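You operate a simulated robot arm through the tools that you are given. There is no shell and no other tool. Be economical: measure what you need, move in short steps, check, and stop when the job is done.

Carry out the task below with a simulated two-armed robot. There is one attempt and no reset: what you move stays moved.

Task
Kit the blue tray with the Type 50 bearing, sleeve and seal block.
Fine: then carry it in both hands to the teal table.
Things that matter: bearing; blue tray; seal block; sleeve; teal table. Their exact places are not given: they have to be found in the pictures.

It is judged by the outcome, as a careful person would: the job done as asked, and still so three seconds after it is handed in. It fails if anything else is knocked over, pushed out of place, dropped, spilled or broken. Lids that push on must go on centred and level and be pressed home; caps that screw on are set level and turned clockwise until they are tight.

Robot
Two 7-joint arms with two-finger parallel grippers on one trunk, on a base that drives. Base frame: it is fixed to the floor where the robot stands at the start and does not move with it; the origin is under the middle of the robot, x ahead of it, y to its left, z up; the surface under the hand at the start is at about z = 860. Units: mm, degrees, N and s.
The left shoulder is at the start at [70, 133, 1226], the right one opposite. With the tool pointing down near the work surface each hand reaches from about 100 to 640 mm from the robot's upright axis, wherever it stands, measured 20 degrees to its own side. Places, roughly: blue tray [400, -100, 900]; teal table [600, -1700, 800]. Payload 1.57 kg a hand.
Tool frame (each hand has its own): the origin (TCP) lies between the finger pads and is the grasp point; the fingertips stand 30 mm ahead of it; z points along the fingers, y is the line along which they close. Largest opening 80 mm; finger width 17, thickness 12; the body of the gripper, 40 by 82 mm, starts 80 mm behind the TCP.
Orientation is that of the tool frame in the base frame, as a unit quaternion [x, y, z, w]. With the fingers straight down and closing along the base's y, the tool's x points along the base's -x, its y along +y and its z along -z.

Tools
- The arms move only by the tool nudge_tool. It takes "left_increments", "right_increments" or both (then of equal length, played together; a hand with none holds still); each is a list of rows, each a list of 7 numbers: the shift along the base's x, y, z in mm, then the turn, a rotation vector about the base's x, y, z in degrees, then the finger opening in mm, from 0 to 80. In form: [[x, y, z, rx, ry, rz, fingers], ...]. A call has 1 to 12 rows; each row shifts and turns the commanded pose from where the row before left it. Each row takes 0.2 s and may step no farther than 50 mm and 8.6 degrees from the row before; otherwise, or with a gripper value out of range, the whole call is refused. A pose out of reach is approached as far as the arm can. The call stops where the force on the tool passes 80 N (or 10 N more than at its start, if that is more) or the arm is blocked; 0.2 s more then pass. Each finger travels about 153 mm/s and halts on what it meets, pressing with about 31 N; the grip force reading is that of the motor and also rises with nothing between the fingers. The clock runs only during rows and for 0.2 s after the last one: add rows that do not move to give the fingers time. It gives the time, the measured TCP pose, the force on the tool (base axes), the opening and the grip force at its end, in the units of the frame above (readings bear some noise), with the torque about the TCP (base axes, N m) and any sound that the robot's microphone picked up.
- Cameras (640 x 400 px; columns grow to the right, rows downward): "scene" is now at [127.7, -17.2, 1437.2]; the picture's right is [-0.20, -0.98, 0.00], its down [-0.72, 0.15, -0.68] and it looks along [0.66, -0.14, -0.73] (base axes); focal length 259 px, centre (320, 200). "left" rides on the left gripper at [72, 7, -122] in its tool frame; the picture's right is [-0.09, 1.00, 0.00], its down [-0.84, -0.08, -0.54] and it looks along [-0.54, -0.05, 0.84] (tool axes); focal length 238 px, centre (320, 200). "right" rides on the right gripper at [72, -7, -122] in its tool frame; the picture's right is [0.09, 1.00, 0.00], its down [-0.84, 0.08, -0.54] and it looks along [-0.54, 0.05, 0.84] (tool axes); focal length 238 px, centre (320, 200).
- camera(camera): a new picture of that camera. The clock stands still meanwhile.
- slide_trunk(by): slides the trunk up (or, below 0, down) by that many mm; the arms and the scene camera ride with it, the base frame stays. It gives what a move gives, with no picture.
- roll_base(legs): drives the robot by 1 to 6 legs, each [ahead, left, turn to the left] in mm, mm and degrees, along the robot's own axes; the way and the turn of a leg run together, so that a leg with both is an arc; at most 1500 mm and 180 degrees a leg. The arms and the cameras ride along, it lands a little off, and it stops where it bumps. It gives what a move gives.
- pan_tilt(pan, tilt): turns the head with the scene camera to pan (to the left, within 86 degrees either way) and tilt (down, from -29 to 69), counted from straight ahead of the robot. It gives what a move gives.
- measure_at(camera, pixels): for up to 12 pixels [column, row] of the newest picture of that camera ("zoom" is the newest enlarged one), the place [x, y, z] in the base frame of the surface seen there, good to about 3 mm. The clock stands still meanwhile.
- enlarge(camera, box): a new picture of the part [left, top, right, bottom] of that camera's present view, enlarged. The clock stands still meanwhile.
- finish_job(): hands the job in; it is judged then, once.

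Go step by step. Measure first, check grasps and placings, and put right what went wrong. The budget is 80 turns and 78 pictures, counting those below and the enlarged ones. Unless the task says otherwise, let go and move clear before handing in, and close with one line.

The tools are called after ">>>" as name(argument=value, ...) on one line, values as JSON. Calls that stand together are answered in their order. nudge_tool: Moves the arms, as the interface text tells. Its arguments: {"type":"object","properties":{"left_increments":{"type":"array"},"right_increments":{"type":"array"}},"required":[]} The other tools are called the same way: slide_trunk (by) slides the trunk up or down; roll_base (legs) drives the base; pan_tilt (pan, tilt) turns the head that bears the scene camera; camera (camera) takes a picture; measure_at (camera, pixels) gives the place of the surface under pixels of a picture; enlarge (camera, box) takes an enlarged picture of a part of a camera's view; finish_job () hands the job in.

At the start:

```text
time: 0.0
left_tcp_pos: [448.6, 10.8, 1205.3]
left_tool_rot: [-0.001, 1.0, 0.001, 0.0]
left_wrist_force: [0.2, -0.7, -0.1]
left_moment: [-0.02, -0.01, -0.01]
left_opening: 80.0
left_gripper_force: 0.0
right_tcp_pos: [424.4, -334.6, 1206.6]
right_tool_rot: [0.0, 1.0, 0.0, 0.0]
right_wrist_force: [0.3, 0.4, -0.7]
right_moment: [0.01, 0.0, 0.03]
right_opening: 80.1
right_gripper_force: 0.2
trunk travel left (down, up): [-800.0, 140.0]
robot x, y, heading: [1.0, 0.9, 0.0]
head pan, tilt: [-11.6, 47.3]
```

scene: 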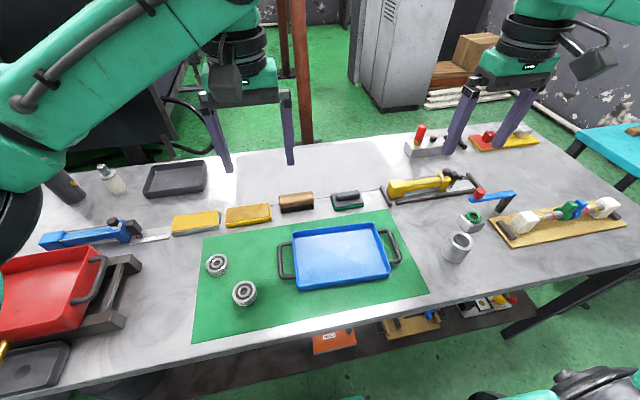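
right: 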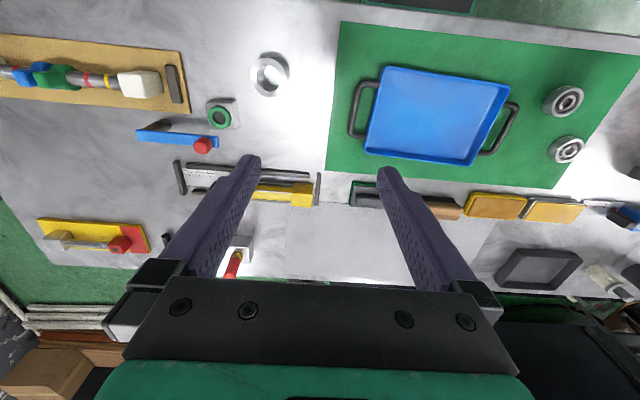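
left: 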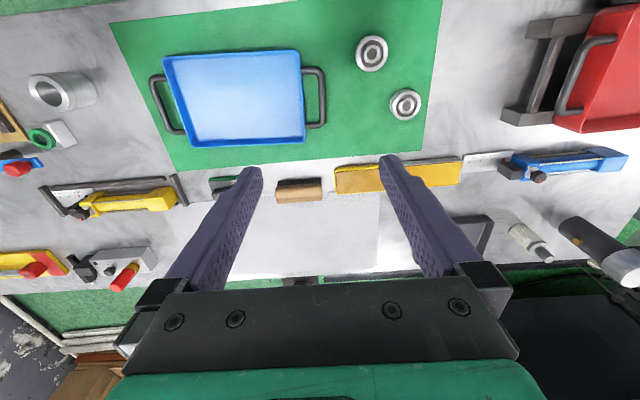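

The scene shows two bearings (216,264) and (244,292), a sleeve (458,247), and a block with green ring (470,220). I enlarge them to find which bearing is Type 50.

>>> enlarge(camera="scene", box=[190, 240, 280, 320])

>>> enlarge(camera="left", box=[340, 20, 440, 130])

>>> enlarge(camera="scene", box=[430, 180, 530, 280])

>>> measure_at(camera="scene", pixels=[[216, 262], [244, 290], [458, 240], [471, 219], [340, 255], [294, 230], [381, 223], [300, 288], [391, 277], [284, 262], [396, 246], [600, 140]])

```text
5.00 times, centred on (235, 280) of scene
```

zoom: 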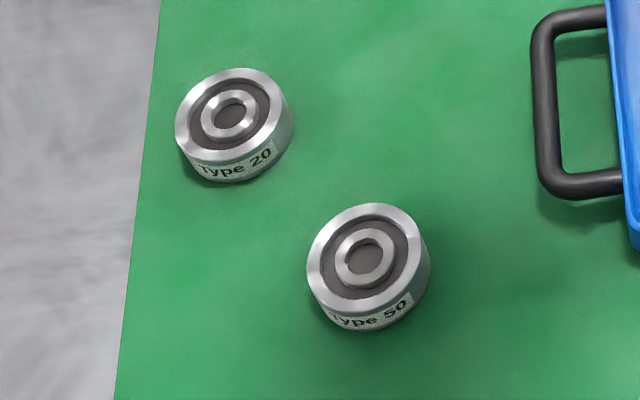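

```text
3.64 times, centred on (390, 75) of left
```

zoom: 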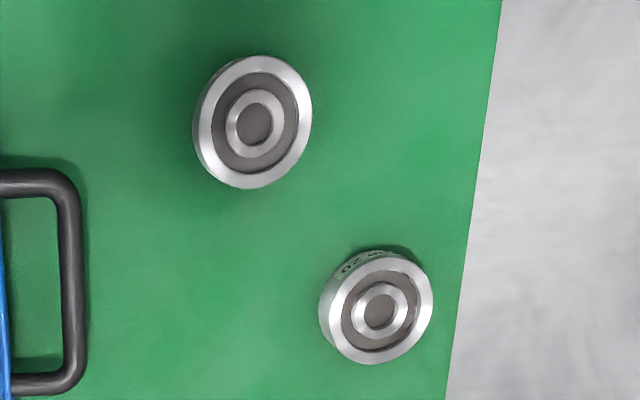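

```text
4.00 times, centred on (480, 230) of scene
```

zoom: 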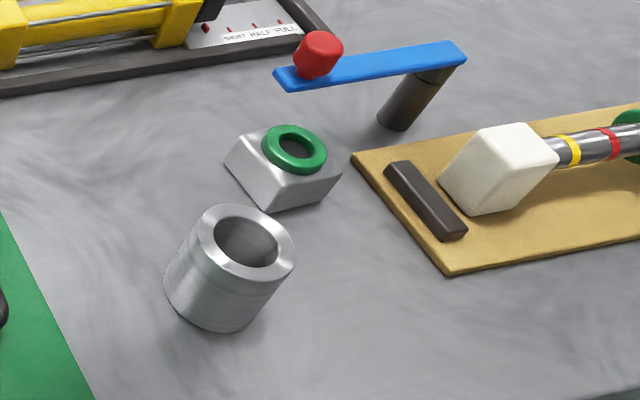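

```text
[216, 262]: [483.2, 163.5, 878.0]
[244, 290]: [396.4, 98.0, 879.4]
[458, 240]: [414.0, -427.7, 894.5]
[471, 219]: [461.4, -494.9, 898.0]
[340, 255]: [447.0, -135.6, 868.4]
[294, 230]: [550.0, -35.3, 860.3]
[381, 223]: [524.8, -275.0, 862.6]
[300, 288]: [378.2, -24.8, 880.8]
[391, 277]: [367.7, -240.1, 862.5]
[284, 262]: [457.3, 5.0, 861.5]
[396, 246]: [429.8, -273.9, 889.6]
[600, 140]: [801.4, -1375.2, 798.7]
```

The nearer bearing (244,292) reads "Type 50". I measure the sleeve and the block rims in the newest zoom, and bearing edges in the scene.

>>> measure_at(camera="zoom", pixels=[[230, 211], [290, 250], [204, 237], [255, 275], [265, 148], [326, 150], [300, 170], [290, 130], [230, 160], [268, 198], [338, 175], [220, 325]])

>>> measure_at(camera="scene", pixels=[[235, 289], [254, 289], [242, 283], [244, 300], [279, 245], [282, 277], [287, 279], [399, 260], [390, 228], [385, 262], [316, 228], [344, 290]])

>>> enlarge(camera="scene", box=[264, 210, 414, 304])

```text
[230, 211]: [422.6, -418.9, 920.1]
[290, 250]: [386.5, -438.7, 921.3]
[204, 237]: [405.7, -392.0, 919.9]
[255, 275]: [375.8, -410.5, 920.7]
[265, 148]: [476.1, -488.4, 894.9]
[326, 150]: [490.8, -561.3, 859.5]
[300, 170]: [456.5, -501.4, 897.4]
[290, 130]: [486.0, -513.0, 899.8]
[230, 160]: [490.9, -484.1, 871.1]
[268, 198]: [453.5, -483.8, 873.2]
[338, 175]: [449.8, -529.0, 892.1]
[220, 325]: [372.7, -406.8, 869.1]
```

```text
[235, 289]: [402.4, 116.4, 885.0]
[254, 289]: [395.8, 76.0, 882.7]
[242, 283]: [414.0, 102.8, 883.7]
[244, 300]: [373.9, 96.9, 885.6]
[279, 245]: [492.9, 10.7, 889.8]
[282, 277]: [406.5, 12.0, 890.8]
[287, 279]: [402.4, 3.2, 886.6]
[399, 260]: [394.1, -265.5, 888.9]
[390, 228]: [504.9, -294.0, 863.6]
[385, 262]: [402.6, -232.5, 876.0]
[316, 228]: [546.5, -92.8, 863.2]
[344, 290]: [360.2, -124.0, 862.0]
```

```text
4.26 times, centred on (339, 257) of scene
```

zoom: 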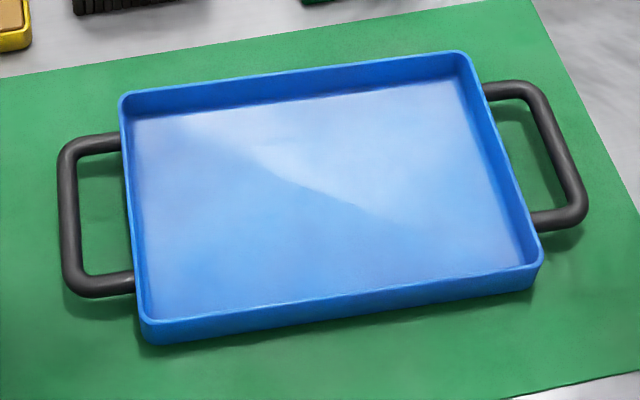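

The tray fills the zoom; I measure its rim corners and handles.

>>> measure_at(camera="zoom", pixels=[[126, 95], [463, 54], [539, 250], [147, 326], [66, 160], [72, 275], [70, 150], [525, 88], [578, 205], [555, 150], [300, 190], [100, 283]])

>>> pan_tilt(pan=-70, tilt=25)

>>> camera(camera="scene")

```text
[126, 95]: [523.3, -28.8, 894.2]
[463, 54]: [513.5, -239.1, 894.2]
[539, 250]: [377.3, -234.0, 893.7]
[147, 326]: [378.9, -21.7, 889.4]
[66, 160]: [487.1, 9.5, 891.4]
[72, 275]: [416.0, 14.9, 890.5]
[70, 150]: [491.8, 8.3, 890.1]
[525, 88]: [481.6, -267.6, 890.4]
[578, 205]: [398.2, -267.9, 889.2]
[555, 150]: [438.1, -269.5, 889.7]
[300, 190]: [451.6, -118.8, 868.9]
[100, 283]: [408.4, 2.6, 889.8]
```

```text
time: 1.3
left_tcp_pos: [448.4, 11.6, 1206.1]
left_tool_rot: [0.0, 1.0, 0.0, 0.0]
left_wrist_force: [-0.9, 0.8, -0.6]
left_moment: [0.01, 0.0, -0.02]
left_opening: 80.2
left_gripper_force: 0.1
right_tcp_pos: [423.7, -333.2, 1205.6]
right_tool_rot: [0.0, 1.0, 0.0, 0.0]
right_wrist_force: [0.0, 0.3, 0.3]
right_moment: [-0.02, -0.01, 0.03]
right_opening: 80.1
right_gripper_force: 0.1
trunk travel left (down, up): [-800.0, 140.0]
robot x, y, heading: [0.9, -2.9, -0.1]
head pan, tilt: [-70.0, 25.0]
```

```text
70 pictures are left
```

scene: 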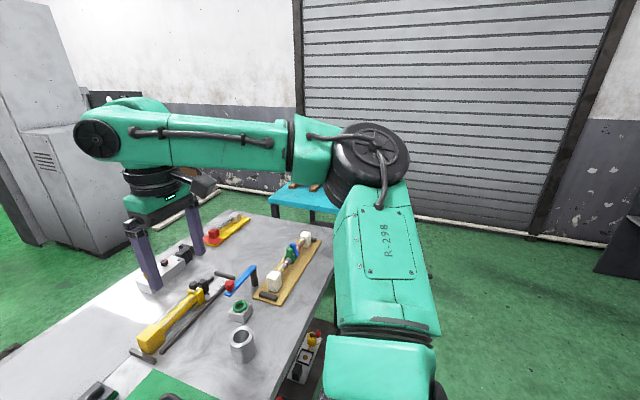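

Tray: centre about (450,-131), floor 868, rim 894, handles along x at y≈+12 and −269, z≈885. The block at (471,-506) is far, so I roll right 130 mm to centre on the tray, and look down again.

>>> roll_base(legs=[[0, -130, 0]])

>>> pan_tilt(pan=-15, tilt=50)

>>> camera(camera="scene")

>>> camera(camera="right")

>>> camera(camera="left")

```text
time: 2.6
left_tcp_pos: [449.3, -119.5, 1206.0]
left_tool_rot: [0.0, 1.0, -0.002, -0.001]
left_wrist_force: [0.7, 0.8, 0.4]
left_moment: [-0.02, 0.03, 0.01]
left_opening: 80.0
left_gripper_force: 0.0
right_tcp_pos: [424.8, -464.1, 1207.2]
right_tool_rot: [0.0, 1.0, -0.001, 0.0]
right_wrist_force: [-0.1, 0.4, -0.5]
right_moment: [-0.01, -0.03, -0.01]
right_opening: 80.0
right_gripper_force: 0.1
trunk travel left (down, up): [-800.0, 140.0]
robot x, y, heading: [3.3, -134.1, 0.1]
head pan, tilt: [-70.0, 25.0]
```

```text
time: 3.8
left_tcp_pos: [448.5, -120.4, 1206.3]
left_tool_rot: [-0.001, 1.0, -0.001, -0.001]
left_wrist_force: [0.6, 0.3, -0.8]
left_moment: [-0.02, -0.05, 0.01]
left_opening: 79.8
left_gripper_force: 0.0
right_tcp_pos: [424.3, -466.7, 1205.8]
right_tool_rot: [-0.001, 1.0, 0.0, 0.0]
right_wrist_force: [-0.1, 0.2, -1.4]
right_moment: [0.0, 0.01, 0.03]
right_opening: 79.9
right_gripper_force: 0.1
trunk travel left (down, up): [-800.0, 140.0]
robot x, y, heading: [-2.1, -135.0, 0.1]
head pan, tilt: [-15.0, 50.0]
```

```text
69 pictures are left
```

scene: 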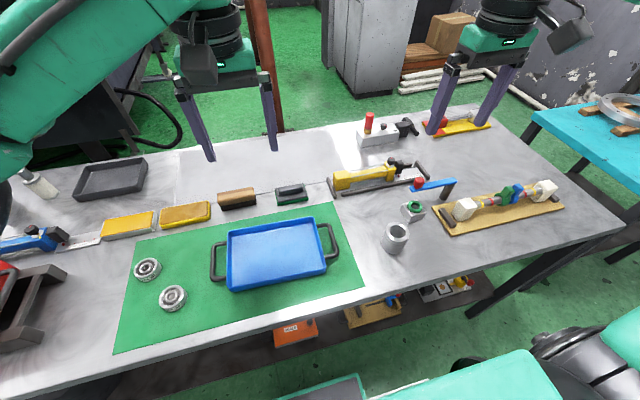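

```text
68 pictures are left
```

right: 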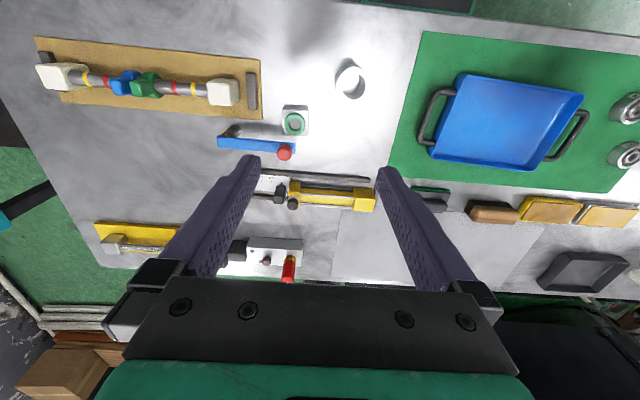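

```text
67 pictures are left
```

left: 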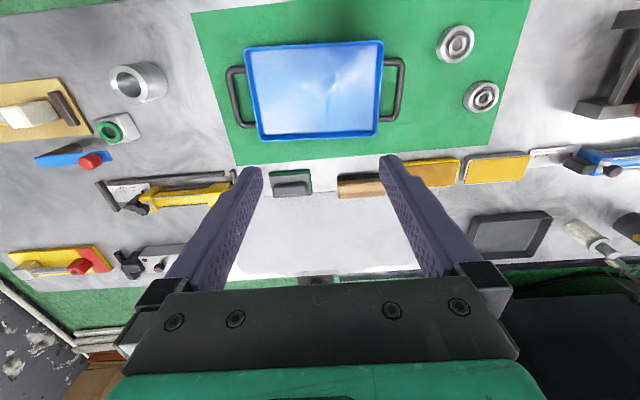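

Views match. I bring the left hand over the Type 50 bearing and the right over the sleeve, both to z≈1000, then look with the wrist cameras.

>>> nudge_tool(left_increments=[[-7.5, 31, -29.4, 0, 0, 0, 80], [-7.5, 31, -29.4, 0, 0, 0, 80], [-7.5, 31, -29.4, 0, 0, 0, 80], [-7.5, 31, -29.4, 0, 0, 0, 80], [-7.5, 31, -29.4, 0, 0, 0, 80], [-7.5, 31, -29.4, 0, 0, 0, 80], [-7.5, 31, -29.4, 0, 0, 0, 80], [0, 0, 0, 0, 0, 0, 80]], right_increments=[[-3.8, 7.3, -29.3, 0, 0, 0, 80], [-3.8, 7.3, -29.3, 0, 0, 0, 80], [-3.8, 7.3, -29.3, 0, 0, 0, 80], [-3.8, 7.3, -29.3, 0, 0, 0, 80], [-3.8, 7.3, -29.3, 0, 0, 0, 80], [-3.8, 7.3, -29.3, 0, 0, 0, 80], [-3.8, 7.3, -29.3, 0, 0, 0, 80], [0, 0, 0, 0, 0, 0, 80]])

>>> camera(camera="left")

>>> camera(camera="right")

```text
time: 5.6
left_tcp_pos: [398.0, 94.0, 998.4]
left_tool_rot: [0.0, 1.0, 0.0, 0.0]
left_wrist_force: [-0.5, 0.3, -0.2]
left_moment: [0.01, 0.02, 0.02]
left_opening: 79.8
left_gripper_force: 0.0
right_tcp_pos: [399.5, -416.5, 998.8]
right_tool_rot: [-0.001, 1.0, 0.0, 0.0]
right_wrist_force: [0.1, -0.6, 0.0]
right_moment: [-0.02, 0.0, -0.01]
right_opening: 80.0
right_gripper_force: 0.0
trunk travel left (down, up): [-800.0, 140.0]
robot x, y, heading: [2.5, -136.2, 0.0]
head pan, tilt: [-15.0, 50.0]
```

```text
66 pictures are left
```

left: 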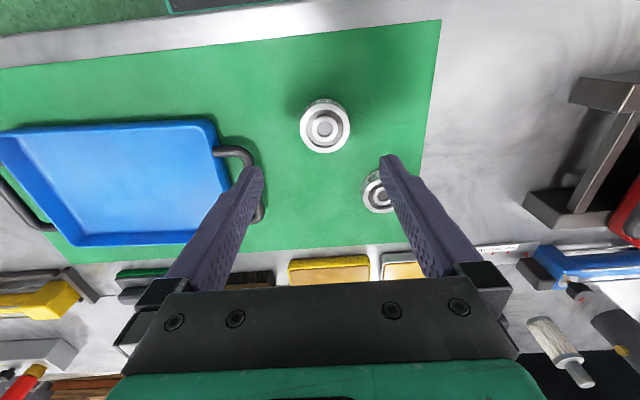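

```text
65 pictures are left
```

right: 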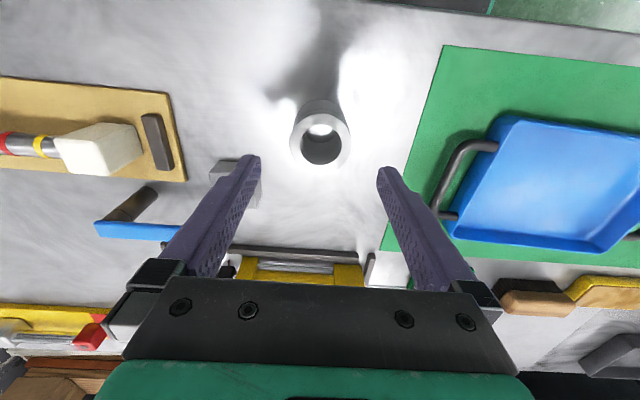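

Both objects sit between the fingers; I measure the bearing rim around (325,128) and the sleeve rim around (320,140).

>>> measure_at(camera="left", pixels=[[303, 128], [347, 128], [325, 108], [325, 150], [379, 178], [325, 102]])

>>> measure_at(camera="right", pixels=[[293, 140], [347, 140], [320, 118], [320, 167], [215, 175], [440, 190]])

```text
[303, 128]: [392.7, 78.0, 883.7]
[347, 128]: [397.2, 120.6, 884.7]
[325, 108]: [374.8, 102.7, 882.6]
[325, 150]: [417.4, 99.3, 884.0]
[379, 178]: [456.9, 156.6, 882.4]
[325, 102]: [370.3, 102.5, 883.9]
```

```text
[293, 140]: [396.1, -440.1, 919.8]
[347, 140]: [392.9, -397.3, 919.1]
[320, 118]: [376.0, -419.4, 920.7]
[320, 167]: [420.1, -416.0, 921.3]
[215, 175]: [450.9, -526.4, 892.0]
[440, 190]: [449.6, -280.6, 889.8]
```

Bearing centre (395.5,99), sleeve centre (397,-418). I descend and close both.

>>> nudge_tool(left_increments=[[-2.5, 5, -25, 0, 0, 0, 80], [0, 0, -26, 0, 0, 0, 80], [0, 0, -26, 0, 0, 0, 80], [0, 0, -26, 0, 0, 0, 80], [0, 0, 0, 0, 0, 0, 80], [0, 0, 0, 0, 0, 0, 40], [0, 0, 0, 0, 0, 0, 20], [0, 0, 0, 0, 0, 0, 20], [0, 0, 0, 0, 0, 0, 20]], right_increments=[[-2.5, -1, -25, 0, 0, 0, 80], [0, 0, -25, 0, 0, 0, 80], [0, 0, -25, 0, 0, 0, 80], [0, 0, -24, 0, 0, 0, 80], [0, 0, 0, 0, 0, 0, 80], [0, 0, 0, 0, 0, 0, 40], [0, 0, 0, 0, 0, 0, 20], [0, 0, 0, 0, 0, 0, 20], [0, 0, 0, 0, 0, 0, 20]])

>>> camera(camera="left")

>>> camera(camera="right")

```text
time: 7.6
left_tcp_pos: [396.7, 100.1, 897.4]
left_tool_rot: [-0.001, 1.0, 0.0, 0.0]
left_wrist_force: [0.3, 0.9, 0.3]
left_moment: [-0.03, 0.01, 0.0]
left_opening: 48.9
left_gripper_force: 30.6
right_tcp_pos: [396.3, -415.5, 902.2]
right_tool_rot: [0.0, 1.0, -0.001, 0.0]
right_wrist_force: [0.5, 0.0, 0.7]
right_moment: [0.01, 0.01, -0.01]
right_opening: 54.9
right_gripper_force: 30.5
trunk travel left (down, up): [-800.0, 140.0]
robot x, y, heading: [-0.1, -131.5, 0.1]
head pan, tilt: [-15.0, 50.0]
```

```text
64 pictures are left
```

left: 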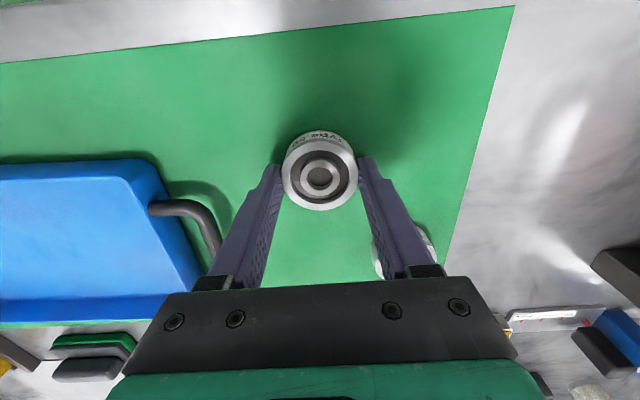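

```text
63 pictures are left
```

right: 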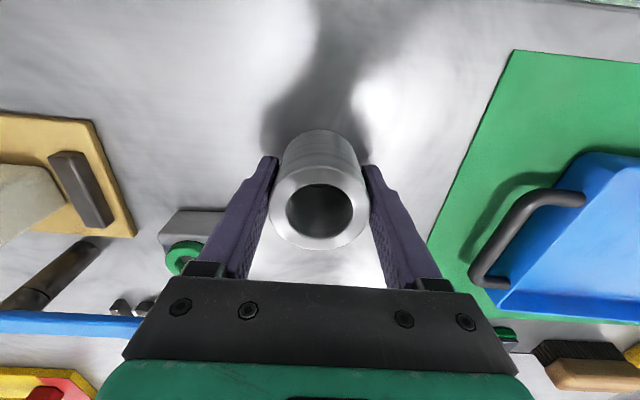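

Both grips closed on the parts (49 and 55 mm). I lift both 80 mm and check.

>>> nudge_tool(left_increments=[[0, 0, 20, 0, 0, 0, 20], [0, 0, 30, 0, 0, 0, 20], [0, 0, 30, 0, 0, 0, 20], [0, 0, 0, 0, 0, 0, 20], [0, 0, 0, 0, 0, 0, 20]], right_increments=[[0, 0, 20, 0, 0, 0, 20], [0, 0, 30, 0, 0, 0, 20], [0, 0, 30, 0, 0, 0, 20], [0, 0, 0, 0, 0, 0, 20], [0, 0, 0, 0, 0, 0, 20]])

>>> camera(camera="scene")

```text
time: 8.8
left_tcp_pos: [397.5, 97.8, 978.5]
left_tool_rot: [-0.001, 1.0, 0.0, 0.0]
left_wrist_force: [0.0, -0.3, 0.3]
left_moment: [-0.03, -0.02, -0.04]
left_opening: 20.0
left_gripper_force: 0.1
right_tcp_pos: [395.2, -415.5, 982.7]
right_tool_rot: [-0.001, 1.0, 0.0, 0.0]
right_wrist_force: [-0.1, -0.8, 0.0]
right_moment: [-0.01, -0.01, 0.02]
right_opening: 20.3
right_gripper_force: 0.1
trunk travel left (down, up): [-800.0, 140.0]
robot x, y, heading: [-5.2, -132.0, -0.1]
head pan, tilt: [-15.0, 50.0]
```

```text
62 pictures are left
```

scene: 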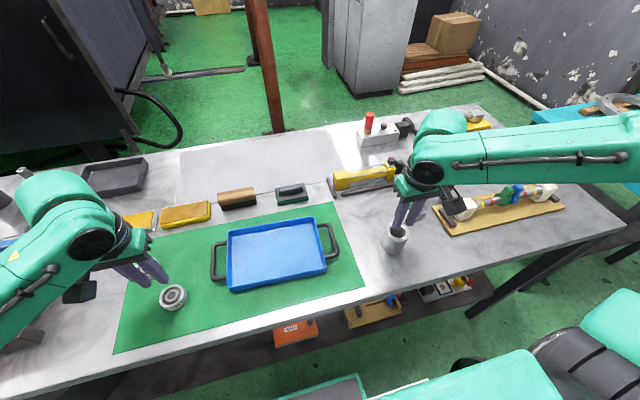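

Both hands came up empty (opening 20): the parts slipped and stayed. I look closely before retrying.

>>> camera(camera="left")

>>> camera(camera="right")

>>> enlarge(camera="scene", box=[340, 140, 480, 270])

```text
61 pictures are left
```

left: 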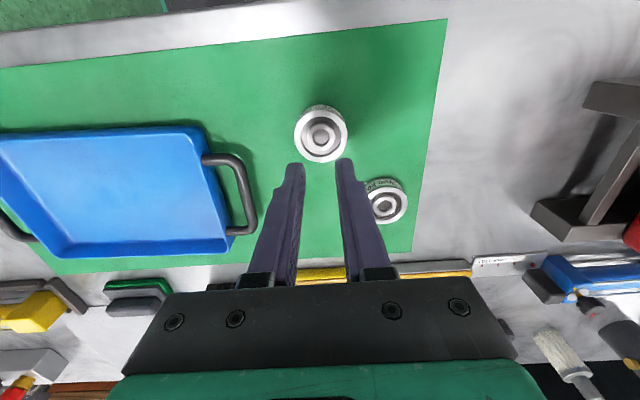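

```text
60 pictures are left
```

right: 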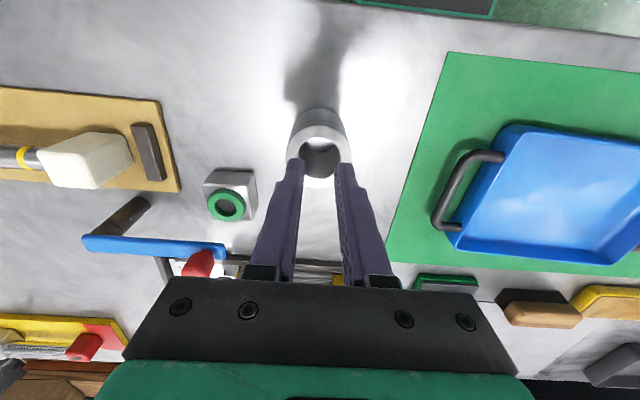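

```text
3.08 times, centred on (410, 205) of scene
```

zoom: 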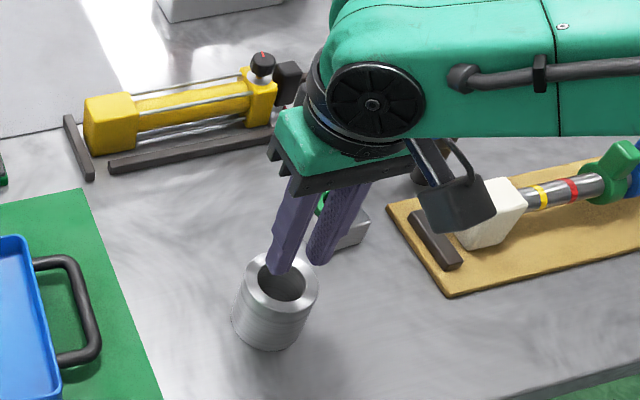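

The fingers did contact the parts but lost them on lifting. I re-measure both centres before a deeper, slower retry.

>>> measure_at(camera="left", pixels=[[296, 135], [344, 135], [320, 113], [320, 160], [313, 110], [330, 110]])

>>> measure_at(camera="right", pixels=[[291, 150], [350, 150], [320, 127], [296, 130], [343, 130], [231, 205], [231, 192], [208, 184], [254, 184]])

>>> nudge_tool(left_increments=[[0, 0, 0, 0, 0, 0, 80], [0, 0, 0, 0, 0, 0, 80], [0, 0, 0, 0, 0, 0, 80]], right_increments=[[0, 0, 0, 0, 0, 0, 80], [0, 0, 0, 0, 0, 0, 80], [0, 0, 0, 0, 0, 0, 80]])

>>> camera(camera="right")

```text
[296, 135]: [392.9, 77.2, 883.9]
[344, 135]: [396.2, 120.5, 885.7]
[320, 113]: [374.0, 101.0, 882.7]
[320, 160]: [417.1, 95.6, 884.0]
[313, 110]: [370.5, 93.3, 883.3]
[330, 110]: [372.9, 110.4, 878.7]
```

```text
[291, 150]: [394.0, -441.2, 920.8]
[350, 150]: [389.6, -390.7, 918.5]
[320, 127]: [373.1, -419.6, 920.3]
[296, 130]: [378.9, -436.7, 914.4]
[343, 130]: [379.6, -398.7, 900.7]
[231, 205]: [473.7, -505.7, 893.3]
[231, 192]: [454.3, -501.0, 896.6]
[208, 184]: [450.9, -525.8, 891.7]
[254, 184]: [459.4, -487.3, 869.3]
```

```text
time: 9.6
left_tcp_pos: [396.0, 98.0, 979.0]
left_tool_rot: [-0.001, 1.0, 0.0, -0.001]
left_wrist_force: [1.0, 0.2, 0.2]
left_moment: [0.0, -0.01, 0.0]
left_opening: 80.1
left_gripper_force: 0.0
right_tcp_pos: [394.2, -415.3, 981.5]
right_tool_rot: [0.0, 1.0, 0.0, 0.0]
right_wrist_force: [0.4, 0.0, -0.2]
right_moment: [0.01, 0.01, 0.0]
right_opening: 80.1
right_gripper_force: 0.2
trunk travel left (down, up): [-800.0, 140.0]
robot x, y, heading: [5.4, -132.9, -0.1]
head pan, tilt: [-15.0, 50.0]
```

```text
58 pictures are left
```

right: 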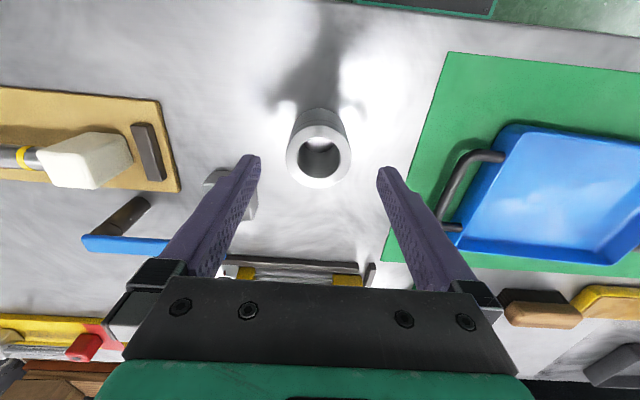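

Parts are unmoved. I regrip deeper (tips just above the surface), squeeze to 0, and lift only 12 mm slowly.

>>> nudge_tool(left_increments=[[0, 1, -28, 0, 0, 0, 80], [0, 0, -28, 0, 0, 0, 80], [0, 0, -28, 0, 0, 0, 80], [0, 0, 0, 0, 0, 0, 80], [0, 0, 0, 0, 0, 0, 0], [0, 0, 0, 0, 0, 0, 0], [0, 0, 0, 0, 0, 0, 0], [0, 0, 3, 0, 0, 0, 0], [0, 0, 3, 0, 0, 0, 0], [0, 0, 3, 0, 0, 0, 0], [0, 0, 3, 0, 0, 0, 0]], right_increments=[[3, -1, -29, 0, 0, 0, 80], [0, 0, -29, 0, 0, 0, 80], [0, 0, -29, 0, 0, 0, 80], [0, 0, 0, 0, 0, 0, 80], [0, 0, 0, 0, 0, 0, 0], [0, 0, 0, 0, 0, 0, 0], [0, 0, 0, 0, 0, 0, 0], [0, 0, 3, 0, 0, 0, 0], [0, 0, 3, 0, 0, 0, 0], [0, 0, 3, 0, 0, 0, 0], [0, 0, 3, 0, 0, 0, 0]])

>>> camera(camera="left")

>>> camera(camera="right")

```text
time: 12.0
left_tcp_pos: [394.7, 99.6, 904.2]
left_tool_rot: [-0.001, 1.0, 0.0, -0.001]
left_wrist_force: [-0.1, 0.1, -1.8]
left_moment: [0.04, 0.02, 0.01]
left_opening: 48.9
left_gripper_force: 31.0
right_tcp_pos: [398.8, -416.3, 906.7]
right_tool_rot: [-0.001, 1.0, 0.0, -0.001]
right_wrist_force: [0.5, 0.1, -1.9]
right_moment: [-0.03, 0.07, -0.02]
right_opening: 54.9
right_gripper_force: 30.6
trunk travel left (down, up): [-800.0, 140.0]
robot x, y, heading: [2.6, -131.2, -0.1]
head pan, tilt: [-15.0, 50.0]
```

```text
57 pictures are left
```

left: 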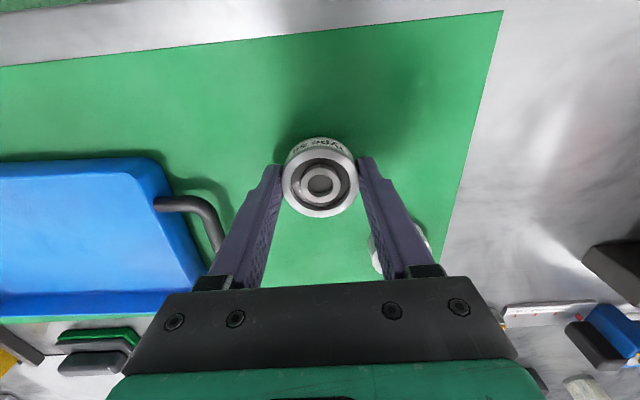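

```text
56 pictures are left
```

right: 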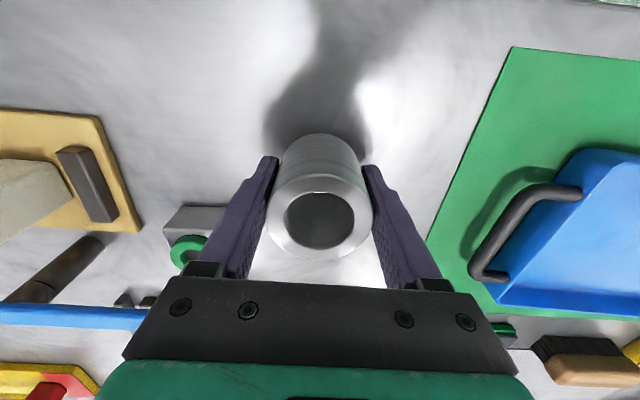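

Both parts are now held (about 1.9 N each, openings 49/55). I continue lifting gently.

>>> nudge_tool(left_increments=[[0, 0, 3, 0, 0, 0, 0], [0, 0, 5, 0, 0, 0, 0], [0, 0, 6, 0, 0, 0, 0], [0, 0, 7, 0, 0, 0, 0], [0, 0, 8, 0, 0, 0, 0], [0, 0, 8, 0, 0, 0, 0], [0, 0, 6, 0, 0, 0, 0], [0, 0, 4, 0, 0, 0, 0], [0, 0, 0, 0, 0, 0, 0]], right_increments=[[0, 0, 3, 0, 0, 0, 0], [0, 0, 5, 0, 0, 0, 0], [0, 0, 6, 0, 0, 0, 0], [0, 0, 7, 0, 0, 0, 0], [0, 0, 8, 0, 0, 0, 0], [0, 0, 8, 0, 0, 0, 0], [0, 0, 6, 0, 0, 0, 0], [0, 0, 4, 0, 0, 0, 0], [0, 0, 0, 0, 0, 0, 0]])

```text
time: 14.0
left_tcp_pos: [395.2, 102.4, 953.1]
left_tool_rot: [0.0, 1.0, 0.0, -0.001]
left_wrist_force: [0.9, -0.1, -0.7]
left_moment: [0.04, 0.01, -0.01]
left_opening: 48.9
left_gripper_force: 30.9
right_tcp_pos: [395.8, -419.1, 954.5]
right_tool_rot: [0.0, 1.0, -0.001, 0.0]
right_wrist_force: [0.0, 0.3, -2.9]
right_moment: [-0.03, 0.01, -0.01]
right_opening: 54.9
right_gripper_force: 30.8
trunk travel left (down, up): [-800.0, 140.0]
robot x, y, heading: [-2.2, -132.0, -0.3]
head pan, tilt: [-15.0, 50.0]
```

Still held. I carry the bearing over the tray's left part and bring the sleeve near the right side.

>>> nudge_tool(left_increments=[[3, -8, 0, 0, 0, 0, 0], [5, -16, 0, 0, 0, 0, 0], [5, -17, 0, 0, 0, 0, 0], [5, -17, 0, 0, 0, 0, 0], [5, -17, 0, 0, 0, 0, 0], [5, -17, 0, 0, 0, 0, 0], [5, -17, 0, 0, 0, 0, 0], [5, -17, 0, 0, 0, 0, 0], [5, -17, 0, 0, 0, 0, 0], [5, -17, 0, 0, 0, 0, 0], [5, -14, 0, 0, 0, 0, 0], [2, -6, 0, 0, 0, 0, 0]], right_increments=[[1, 6, 0, 0, 0, 0, 0], [2, 12, 0, 0, 0, 0, 0], [3, 14, 0, 0, 0, 0, 0], [3, 14, 0, 0, 0, 0, 0], [3, 14, 0, 0, 0, 0, 0], [3, 14, 0, 0, 0, 0, 0], [3, 14, 0, 0, 0, 0, 0], [3, 14, 0, 0, 0, 0, 0], [3, 14, 0, 0, 0, 0, 0], [2, 14, 0, 0, 0, 0, 0], [1, 12, 0, 0, 0, 0, 0], [0, 8, 0, 0, 0, 0, 0]])

>>> camera(camera="scene")

>>> camera(camera="left")

```text
time: 16.6
left_tcp_pos: [448.5, -77.4, 951.6]
left_tool_rot: [0.0, 1.0, 0.001, -0.001]
left_wrist_force: [-0.5, -0.2, 0.2]
left_moment: [0.0, 0.03, 0.01]
left_opening: 48.6
left_gripper_force: 31.3
right_tcp_pos: [425.6, -268.5, 951.3]
right_tool_rot: [0.001, 1.0, 0.0, 0.0]
right_wrist_force: [0.1, 0.8, -2.8]
right_moment: [0.01, 0.0, -0.01]
right_opening: 55.1
right_gripper_force: 30.3
trunk travel left (down, up): [-800.0, 140.0]
robot x, y, heading: [0.5, -130.0, -0.2]
head pan, tilt: [-15.0, 50.0]
```

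```text
55 pictures are left
```

scene: 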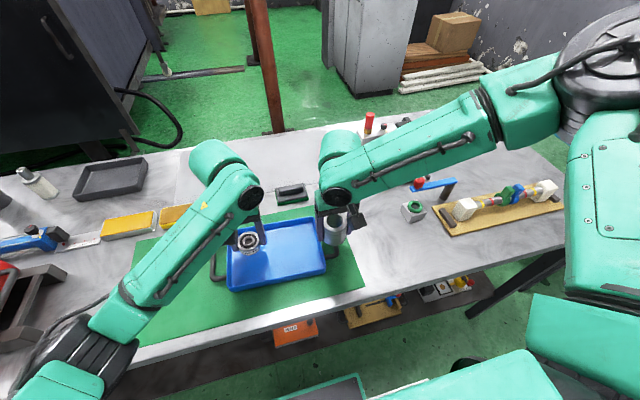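

```text
54 pictures are left
```

left: 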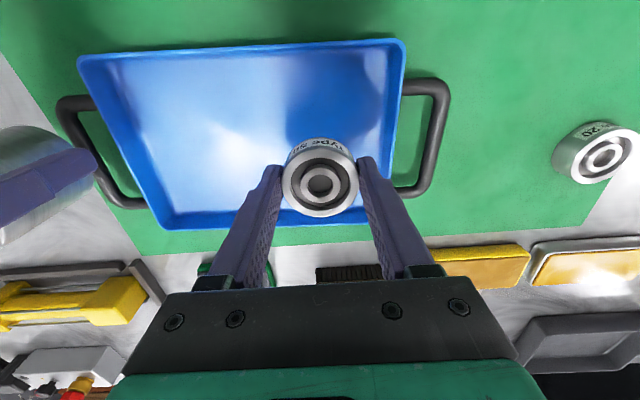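

The bearing is over the tray's left part. I lower to z≈902 (bottom just on the 868.5 floor) and open to 62, then rise.

>>> nudge_tool(left_increments=[[0, -2, -8, 0, 0, 0, 0], [0, 0, -12, 0, 0, 0, 0], [0, 0, -12, 0, 0, 0, 0], [0, 0, -9, 0, 0, 0, 0], [0, 0, -6, 0, 0, 0, 0], [0, 0, -3, 0, 0, 0, 0], [0, 0, 0, 0, 0, 0, 0]])

>>> camera(camera="left")

```text
time: 18.2
left_tcp_pos: [451.7, -78.8, 901.5]
left_tool_rot: [-0.001, 1.0, 0.0, -0.001]
left_wrist_force: [-0.2, 0.1, -1.0]
left_moment: [0.0, -0.01, 0.01]
left_opening: 48.7
left_gripper_force: 31.2
right_tcp_pos: [426.6, -268.0, 952.5]
right_tool_rot: [0.001, 1.0, 0.0, -0.001]
right_wrist_force: [-0.3, 0.1, -1.5]
right_moment: [0.01, 0.0, 0.01]
right_opening: 54.9
right_gripper_force: 30.7
trunk travel left (down, up): [-800.0, 140.0]
robot x, y, heading: [0.8, -135.6, 0.1]
head pan, tilt: [-15.0, 50.0]
```

```text
53 pictures are left
```

left: 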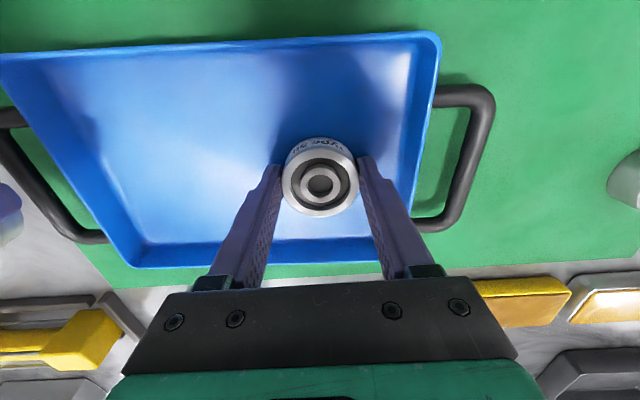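

I check the bearing's top height against the floor (pixels (320,160) and (250,150)).

>>> measure_at(camera="left", pixels=[[320, 163], [320, 212], [288, 185], [352, 185], [220, 150], [385, 130], [408, 130]])

```text
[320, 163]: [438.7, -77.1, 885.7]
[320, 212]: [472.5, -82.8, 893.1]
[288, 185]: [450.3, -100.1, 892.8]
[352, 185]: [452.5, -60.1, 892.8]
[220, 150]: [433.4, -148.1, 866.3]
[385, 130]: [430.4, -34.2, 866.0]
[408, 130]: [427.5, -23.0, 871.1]
```

Bearing bottom is 1–3 mm above the floor. I lower 2 mm, open slightly to 58 and rise straight up, then clear to the left.

>>> nudge_tool(left_increments=[[0, 0, -1, 0, 0, 0, 0], [0, 0, -1, 0, 0, 0, 0], [0, 0, 0, 0, 0, 0, 58], [0, 0, 0, 0, 0, 0, 58], [0, 0, 0, 0, 0, 0, 58], [0, 0, 10, 0, 0, 0, 58], [0, 0, 30, 0, 0, 0, 58], [0, 0, 40, 0, 0, 0, 58], [0, 40, 20, 0, 0, 0, 58], [0, 48, 0, 0, 0, 0, 58], [0, 48, 0, 0, 0, 0, 58], [0, 0, 0, 0, 0, 0, 58]])

>>> camera(camera="scene")

>>> camera(camera="right")

```text
time: 20.8
left_tcp_pos: [448.1, 53.9, 999.0]
left_tool_rot: [0.0, 1.0, 0.0, -0.001]
left_wrist_force: [-0.4, 0.2, 0.6]
left_moment: [0.0, -0.01, -0.01]
left_opening: 58.1
left_gripper_force: 0.0
right_tcp_pos: [425.9, -268.3, 950.5]
right_tool_rot: [-0.001, 1.0, 0.0, 0.0]
right_wrist_force: [0.7, -0.2, -1.8]
right_moment: [-0.03, 0.03, 0.02]
right_opening: 55.0
right_gripper_force: 31.0
trunk travel left (down, up): [-800.0, 140.0]
robot x, y, heading: [-0.5, -134.4, 0.2]
head pan, tilt: [-15.0, 50.0]
```

```text
52 pictures are left
```

scene: 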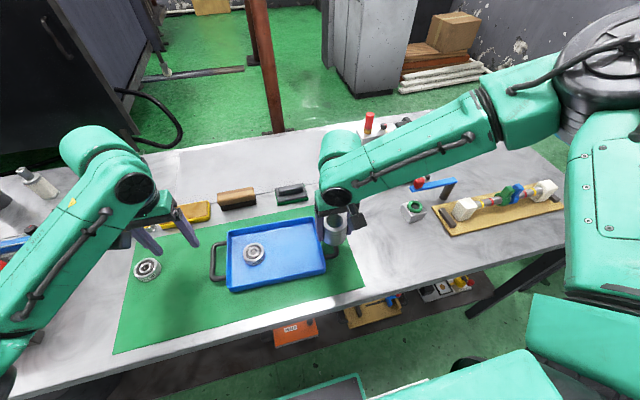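

```text
51 pictures are left
```

right: 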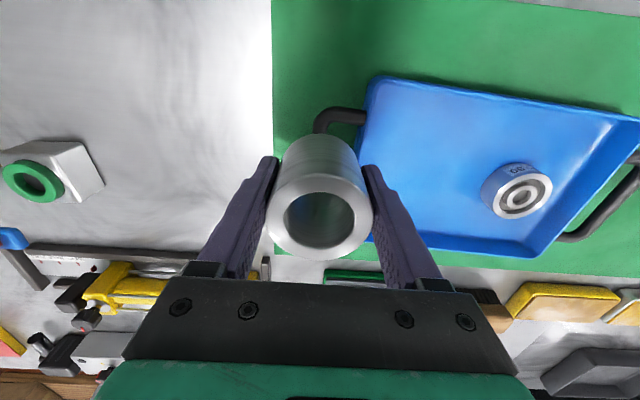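

Bearing sits in the tray. Now the sleeve goes to (425,-180) and down to z≈902.

>>> nudge_tool(right_increments=[[0, 10, 0, 0, 0, 0, 0], [0, 19, 0, 0, 0, 0, 0], [0, 20, 0, 0, 0, 0, 0], [0, 20, 0, 0, 0, 0, 0], [-1, 14, 0, 0, 0, 0, 0], [0, 5, 0, 0, 0, 0, 0], [0, 0, -8, 0, 0, 0, 0], [0, 0, -14, 0, 0, 0, 0], [0, 0, -14, 0, 0, 0, 0], [0, 0, -9, 0, 0, 0, 0], [0, 0, -4, 0, 0, 0, 0], [0, 0, 0, 0, 0, 0, 0]])

>>> camera(camera="right")

>>> measure_at(camera="right", pixels=[[320, 253], [280, 220], [360, 220], [320, 185], [320, 110]])

```text
time: 23.4
left_tcp_pos: [448.3, 54.9, 1000.4]
left_tool_rot: [-0.001, 1.0, 0.001, 0.0]
left_wrist_force: [-0.1, 0.3, 0.3]
left_moment: [0.0, 0.03, -0.02]
left_opening: 57.8
left_gripper_force: 0.0
right_tcp_pos: [397.6, -226.7, 931.2]
right_tool_rot: [0.001, 1.0, 0.001, 0.0]
right_wrist_force: [-0.2, -0.1, -2.0]
right_moment: [0.03, 0.02, 0.03]
right_opening: 55.2
right_gripper_force: 30.7
right hand out of reach, approached as far as the arm can: row 3, 4, 5, 6, 7, 8, 9, 10
trunk travel left (down, up): [-800.0, 140.0]
robot x, y, heading: [-2.4, -134.8, -0.1]
head pan, tilt: [-15.0, 50.0]
```

```text
50 pictures are left
```

right: 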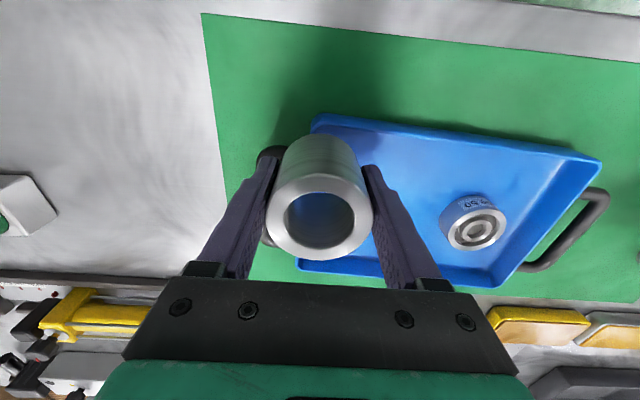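

```text
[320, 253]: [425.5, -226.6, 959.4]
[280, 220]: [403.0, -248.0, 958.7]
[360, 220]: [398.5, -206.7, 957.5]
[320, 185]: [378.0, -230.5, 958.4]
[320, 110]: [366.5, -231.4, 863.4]
```

The right arm ran out of reach near (398,-227,931), with the sleeve still held. I back the command out gently (up, then right), then will move the base so the spot is in reach.

>>> nudge_tool(right_increments=[[0, 0, 8, 0, 0, 0, 0], [0, 0, 10, 0, 0, 0, 0], [0, 0, 10, 0, 0, 0, 0], [0, 0, 10, 0, 0, 0, 0], [0, 0, 11, 0, 0, 0, 0], [0, -10, 0, 0, 0, 0, 0], [0, -16, 0, 0, 0, 0, 0], [0, -16, 0, 0, 0, 0, 0], [0, -16, 0, 0, 0, 0, 0], [0, -16, 0, 0, 0, 0, 0], [0, -14, 0, 0, 0, 0, 0], [0, 0, 0, 0, 0, 0, 0]])

>>> camera(camera="scene")

```text
time: 26.0
left_tcp_pos: [448.0, 54.5, 999.1]
left_tool_rot: [-0.002, 1.0, 0.001, -0.001]
left_wrist_force: [-0.2, 0.5, 0.4]
left_moment: [0.01, -0.01, 0.01]
left_opening: 58.1
left_gripper_force: 0.0
right_tcp_pos: [397.4, -312.3, 979.9]
right_tool_rot: [-0.001, 1.0, 0.0, 0.0]
right_wrist_force: [-0.4, 0.2, -2.4]
right_moment: [0.0, 0.01, -0.01]
right_opening: 54.7
right_gripper_force: 31.0
trunk travel left (down, up): [-800.0, 140.0]
robot x, y, heading: [1.4, -135.0, -0.2]
head pan, tilt: [-15.0, 50.0]
```

```text
49 pictures are left
```

scene: 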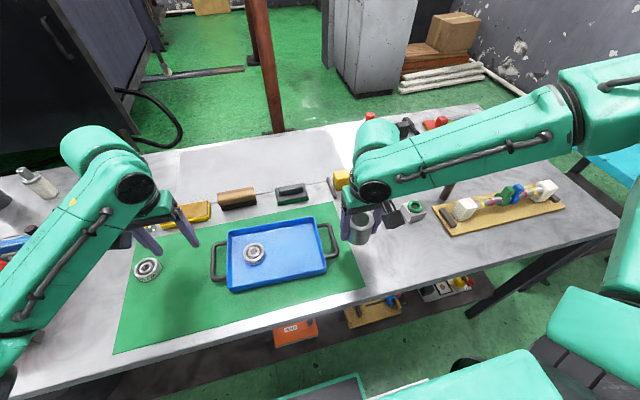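

The sleeve is held at (397,-312,980), commands resume from the actual pose. Rolling the base 130 mm left brings the sleeve straight over the tray.

>>> roll_base(legs=[[0, 130, 0]])

>>> camera(camera="right")

```text
time: 27.3
left_tcp_pos: [448.2, 181.3, 1000.2]
left_tool_rot: [0.0, 1.0, 0.001, -0.001]
left_wrist_force: [0.5, 0.3, 0.6]
left_moment: [0.03, 0.0, 0.0]
left_opening: 58.2
left_gripper_force: 0.0
right_tcp_pos: [398.5, -184.9, 978.9]
right_tool_rot: [0.0, 1.0, 0.0, -0.001]
right_wrist_force: [0.3, 0.5, -2.6]
right_moment: [0.01, 0.01, -0.01]
right_opening: 54.8
right_gripper_force: 31.5
trunk travel left (down, up): [-800.0, 140.0]
robot x, y, heading: [2.4, -8.4, -0.2]
head pan, tilt: [-15.0, 50.0]
```

```text
48 pictures are left
```

right: 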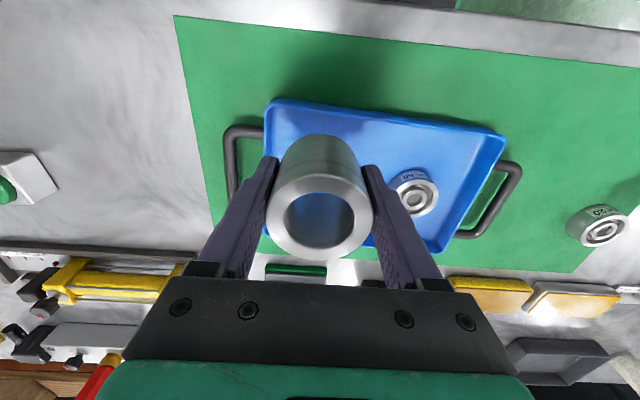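

The sleeve is above the tray. I move +26 mm x and lower to z≈903.

>>> nudge_tool(right_increments=[[8, 2, 0, 0, 0, 0, 0], [12, 2, 0, 0, 0, 0, 0], [6, 0, -6, 0, 0, 0, 0], [0, 0, -12, 0, 0, 0, 0], [0, 0, -14, 0, 0, 0, 0], [0, 0, -14, 0, 0, 0, 0], [0, 0, -13, 0, 0, 0, 0], [0, 0, -9, 0, 0, 0, 0], [0, 0, -5, 0, 0, 0, 0], [0, 0, -3, 0, 0, 0, 0], [0, 0, 0, 0, 0, 0, 0]])

>>> camera(camera="right")

>>> measure_at(camera="right", pixels=[[320, 253], [280, 220], [360, 220], [320, 185], [320, 110]])

```text
time: 29.7
left_tcp_pos: [449.1, 181.1, 999.7]
left_tool_rot: [-0.001, 1.0, 0.0, 0.0]
left_wrist_force: [0.9, -0.6, 0.7]
left_moment: [0.03, -0.04, 0.01]
left_opening: 57.8
left_gripper_force: 0.0
right_tcp_pos: [422.6, -180.1, 904.2]
right_tool_rot: [0.0, 1.0, 0.001, 0.0]
right_wrist_force: [0.5, -0.8, -1.8]
right_moment: [-0.03, -0.01, -0.04]
right_opening: 54.6
right_gripper_force: 31.2
trunk travel left (down, up): [-800.0, 140.0]
robot x, y, heading: [-0.1, -3.6, 0.2]
head pan, tilt: [-15.0, 50.0]
```

```text
47 pictures are left
```

right: 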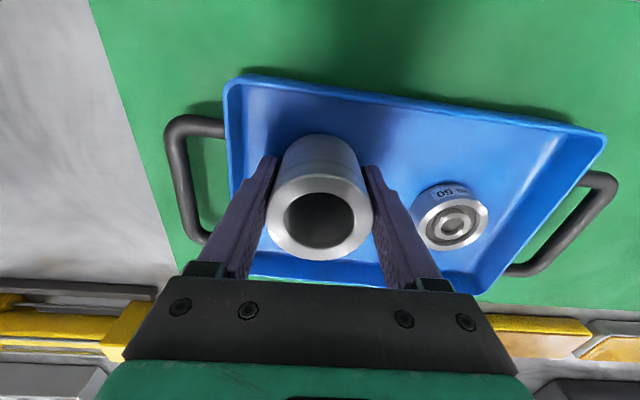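

```text
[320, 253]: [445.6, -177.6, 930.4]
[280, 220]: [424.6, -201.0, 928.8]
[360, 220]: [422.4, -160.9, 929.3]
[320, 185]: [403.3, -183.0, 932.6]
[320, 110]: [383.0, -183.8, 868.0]
```

Sleeve is ~3 mm above seating. I lower 3 mm, open to 68, rise straight up.

>>> nudge_tool(right_increments=[[0, 0, -1.5, 0, 0, 0, 0], [0, 0, -1.2, 0, 0, 0, 0], [0, 0, 0, 0, 0, 0, 0], [0, 0, 0, 0, 0, 0, 66], [0, 0, 0, 0, 0, 0, 66], [0, 0, 0, 0, 0, 0, 66], [0, 0, 8, 0, 0, 0, 66], [0, 0, 20, 0, 0, 0, 66], [0, 0, 30, 0, 0, 0, 66], [0, 0, 40, 0, 0, 0, 66], [0, -40, 10, 0, 0, 0, 66], [0, -45, 0, 0, 0, 0, 80]])

>>> roll_base(legs=[[0, -130, 0]])

>>> camera(camera="scene")

>>> camera(camera="right")

```text
time: 32.3
left_tcp_pos: [448.2, 181.0, 1001.5]
left_tool_rot: [0.0, 1.0, 0.0, 0.0]
left_wrist_force: [0.5, 0.8, 0.5]
left_moment: [0.0, 0.03, 0.01]
left_opening: 58.0
left_gripper_force: 0.3
right_tcp_pos: [425.1, -264.7, 1007.2]
right_tool_rot: [-0.001, 1.0, 0.001, 0.0]
right_wrist_force: [-0.2, -0.5, 0.0]
right_moment: [0.02, -0.01, -0.01]
right_opening: 80.0
right_gripper_force: 0.0
trunk travel left (down, up): [-800.0, 140.0]
robot x, y, heading: [2.6, -4.5, 0.1]
head pan, tilt: [-15.0, 50.0]
```

```text
time: 33.6
left_tcp_pos: [449.4, 51.3, 999.9]
left_tool_rot: [0.0, 1.0, -0.001, -0.001]
left_wrist_force: [0.2, 0.8, 0.6]
left_moment: [-0.02, 0.01, 0.0]
left_opening: 58.0
left_gripper_force: 0.0
right_tcp_pos: [424.6, -395.0, 1007.2]
right_tool_rot: [0.0, 1.0, -0.001, 0.001]
right_wrist_force: [0.4, 0.2, -0.5]
right_moment: [-0.02, 0.03, 0.0]
right_opening: 79.9
right_gripper_force: 0.0
trunk travel left (down, up): [-800.0, 140.0]
robot x, y, heading: [1.3, -137.9, 0.1]
head pan, tilt: [-15.0, 50.0]
```

```text
46 pictures are left
```

scene: 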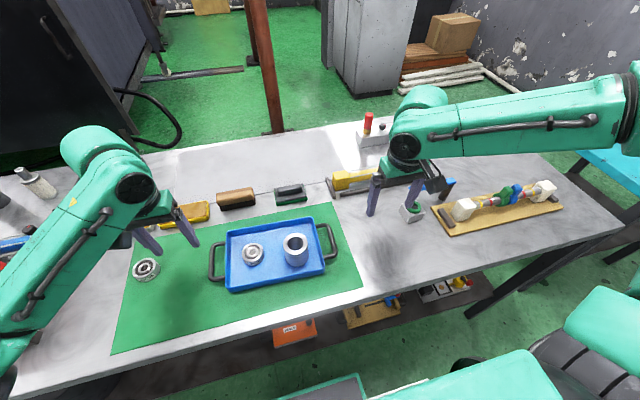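

```text
45 pictures are left
```

right: 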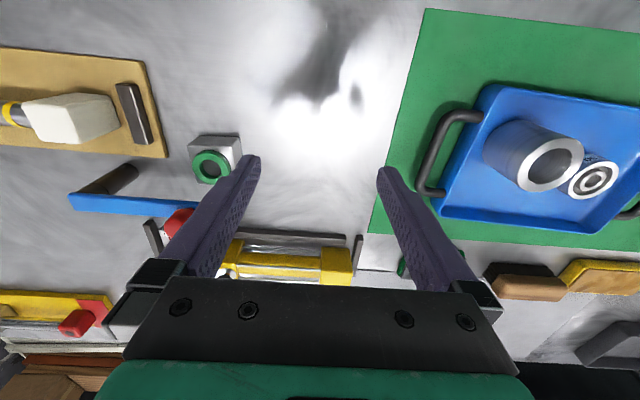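

Both parts sit in the tray. I measure the block, the red knob and the blue lever close to it.

>>> measure_at(camera="right", pixels=[[188, 146], [238, 139], [197, 170], [210, 152], [210, 182], [193, 166], [226, 166], [178, 222], [170, 205], [80, 197], [128, 90], [240, 150]])

>>> enlarge(camera="scene", box=[380, 160, 480, 240])

```text
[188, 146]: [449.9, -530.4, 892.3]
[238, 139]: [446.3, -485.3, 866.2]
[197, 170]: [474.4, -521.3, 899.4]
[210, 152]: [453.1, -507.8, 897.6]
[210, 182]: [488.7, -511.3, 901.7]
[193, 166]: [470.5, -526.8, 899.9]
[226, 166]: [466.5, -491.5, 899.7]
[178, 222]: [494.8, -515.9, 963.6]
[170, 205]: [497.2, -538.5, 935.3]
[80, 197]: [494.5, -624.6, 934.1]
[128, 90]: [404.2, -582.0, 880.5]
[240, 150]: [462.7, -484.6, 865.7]
```

```text
5.00 times, centred on (430, 200) of scene
```

zoom: 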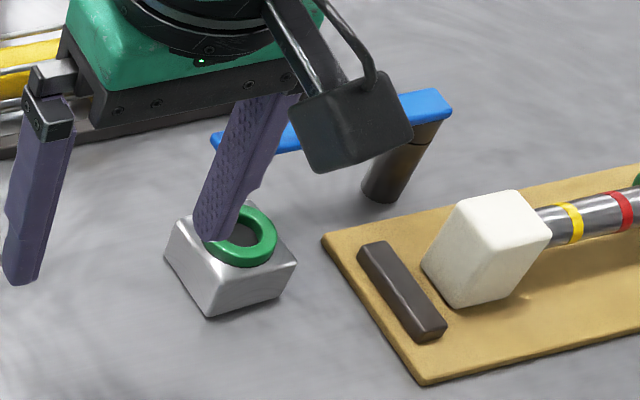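

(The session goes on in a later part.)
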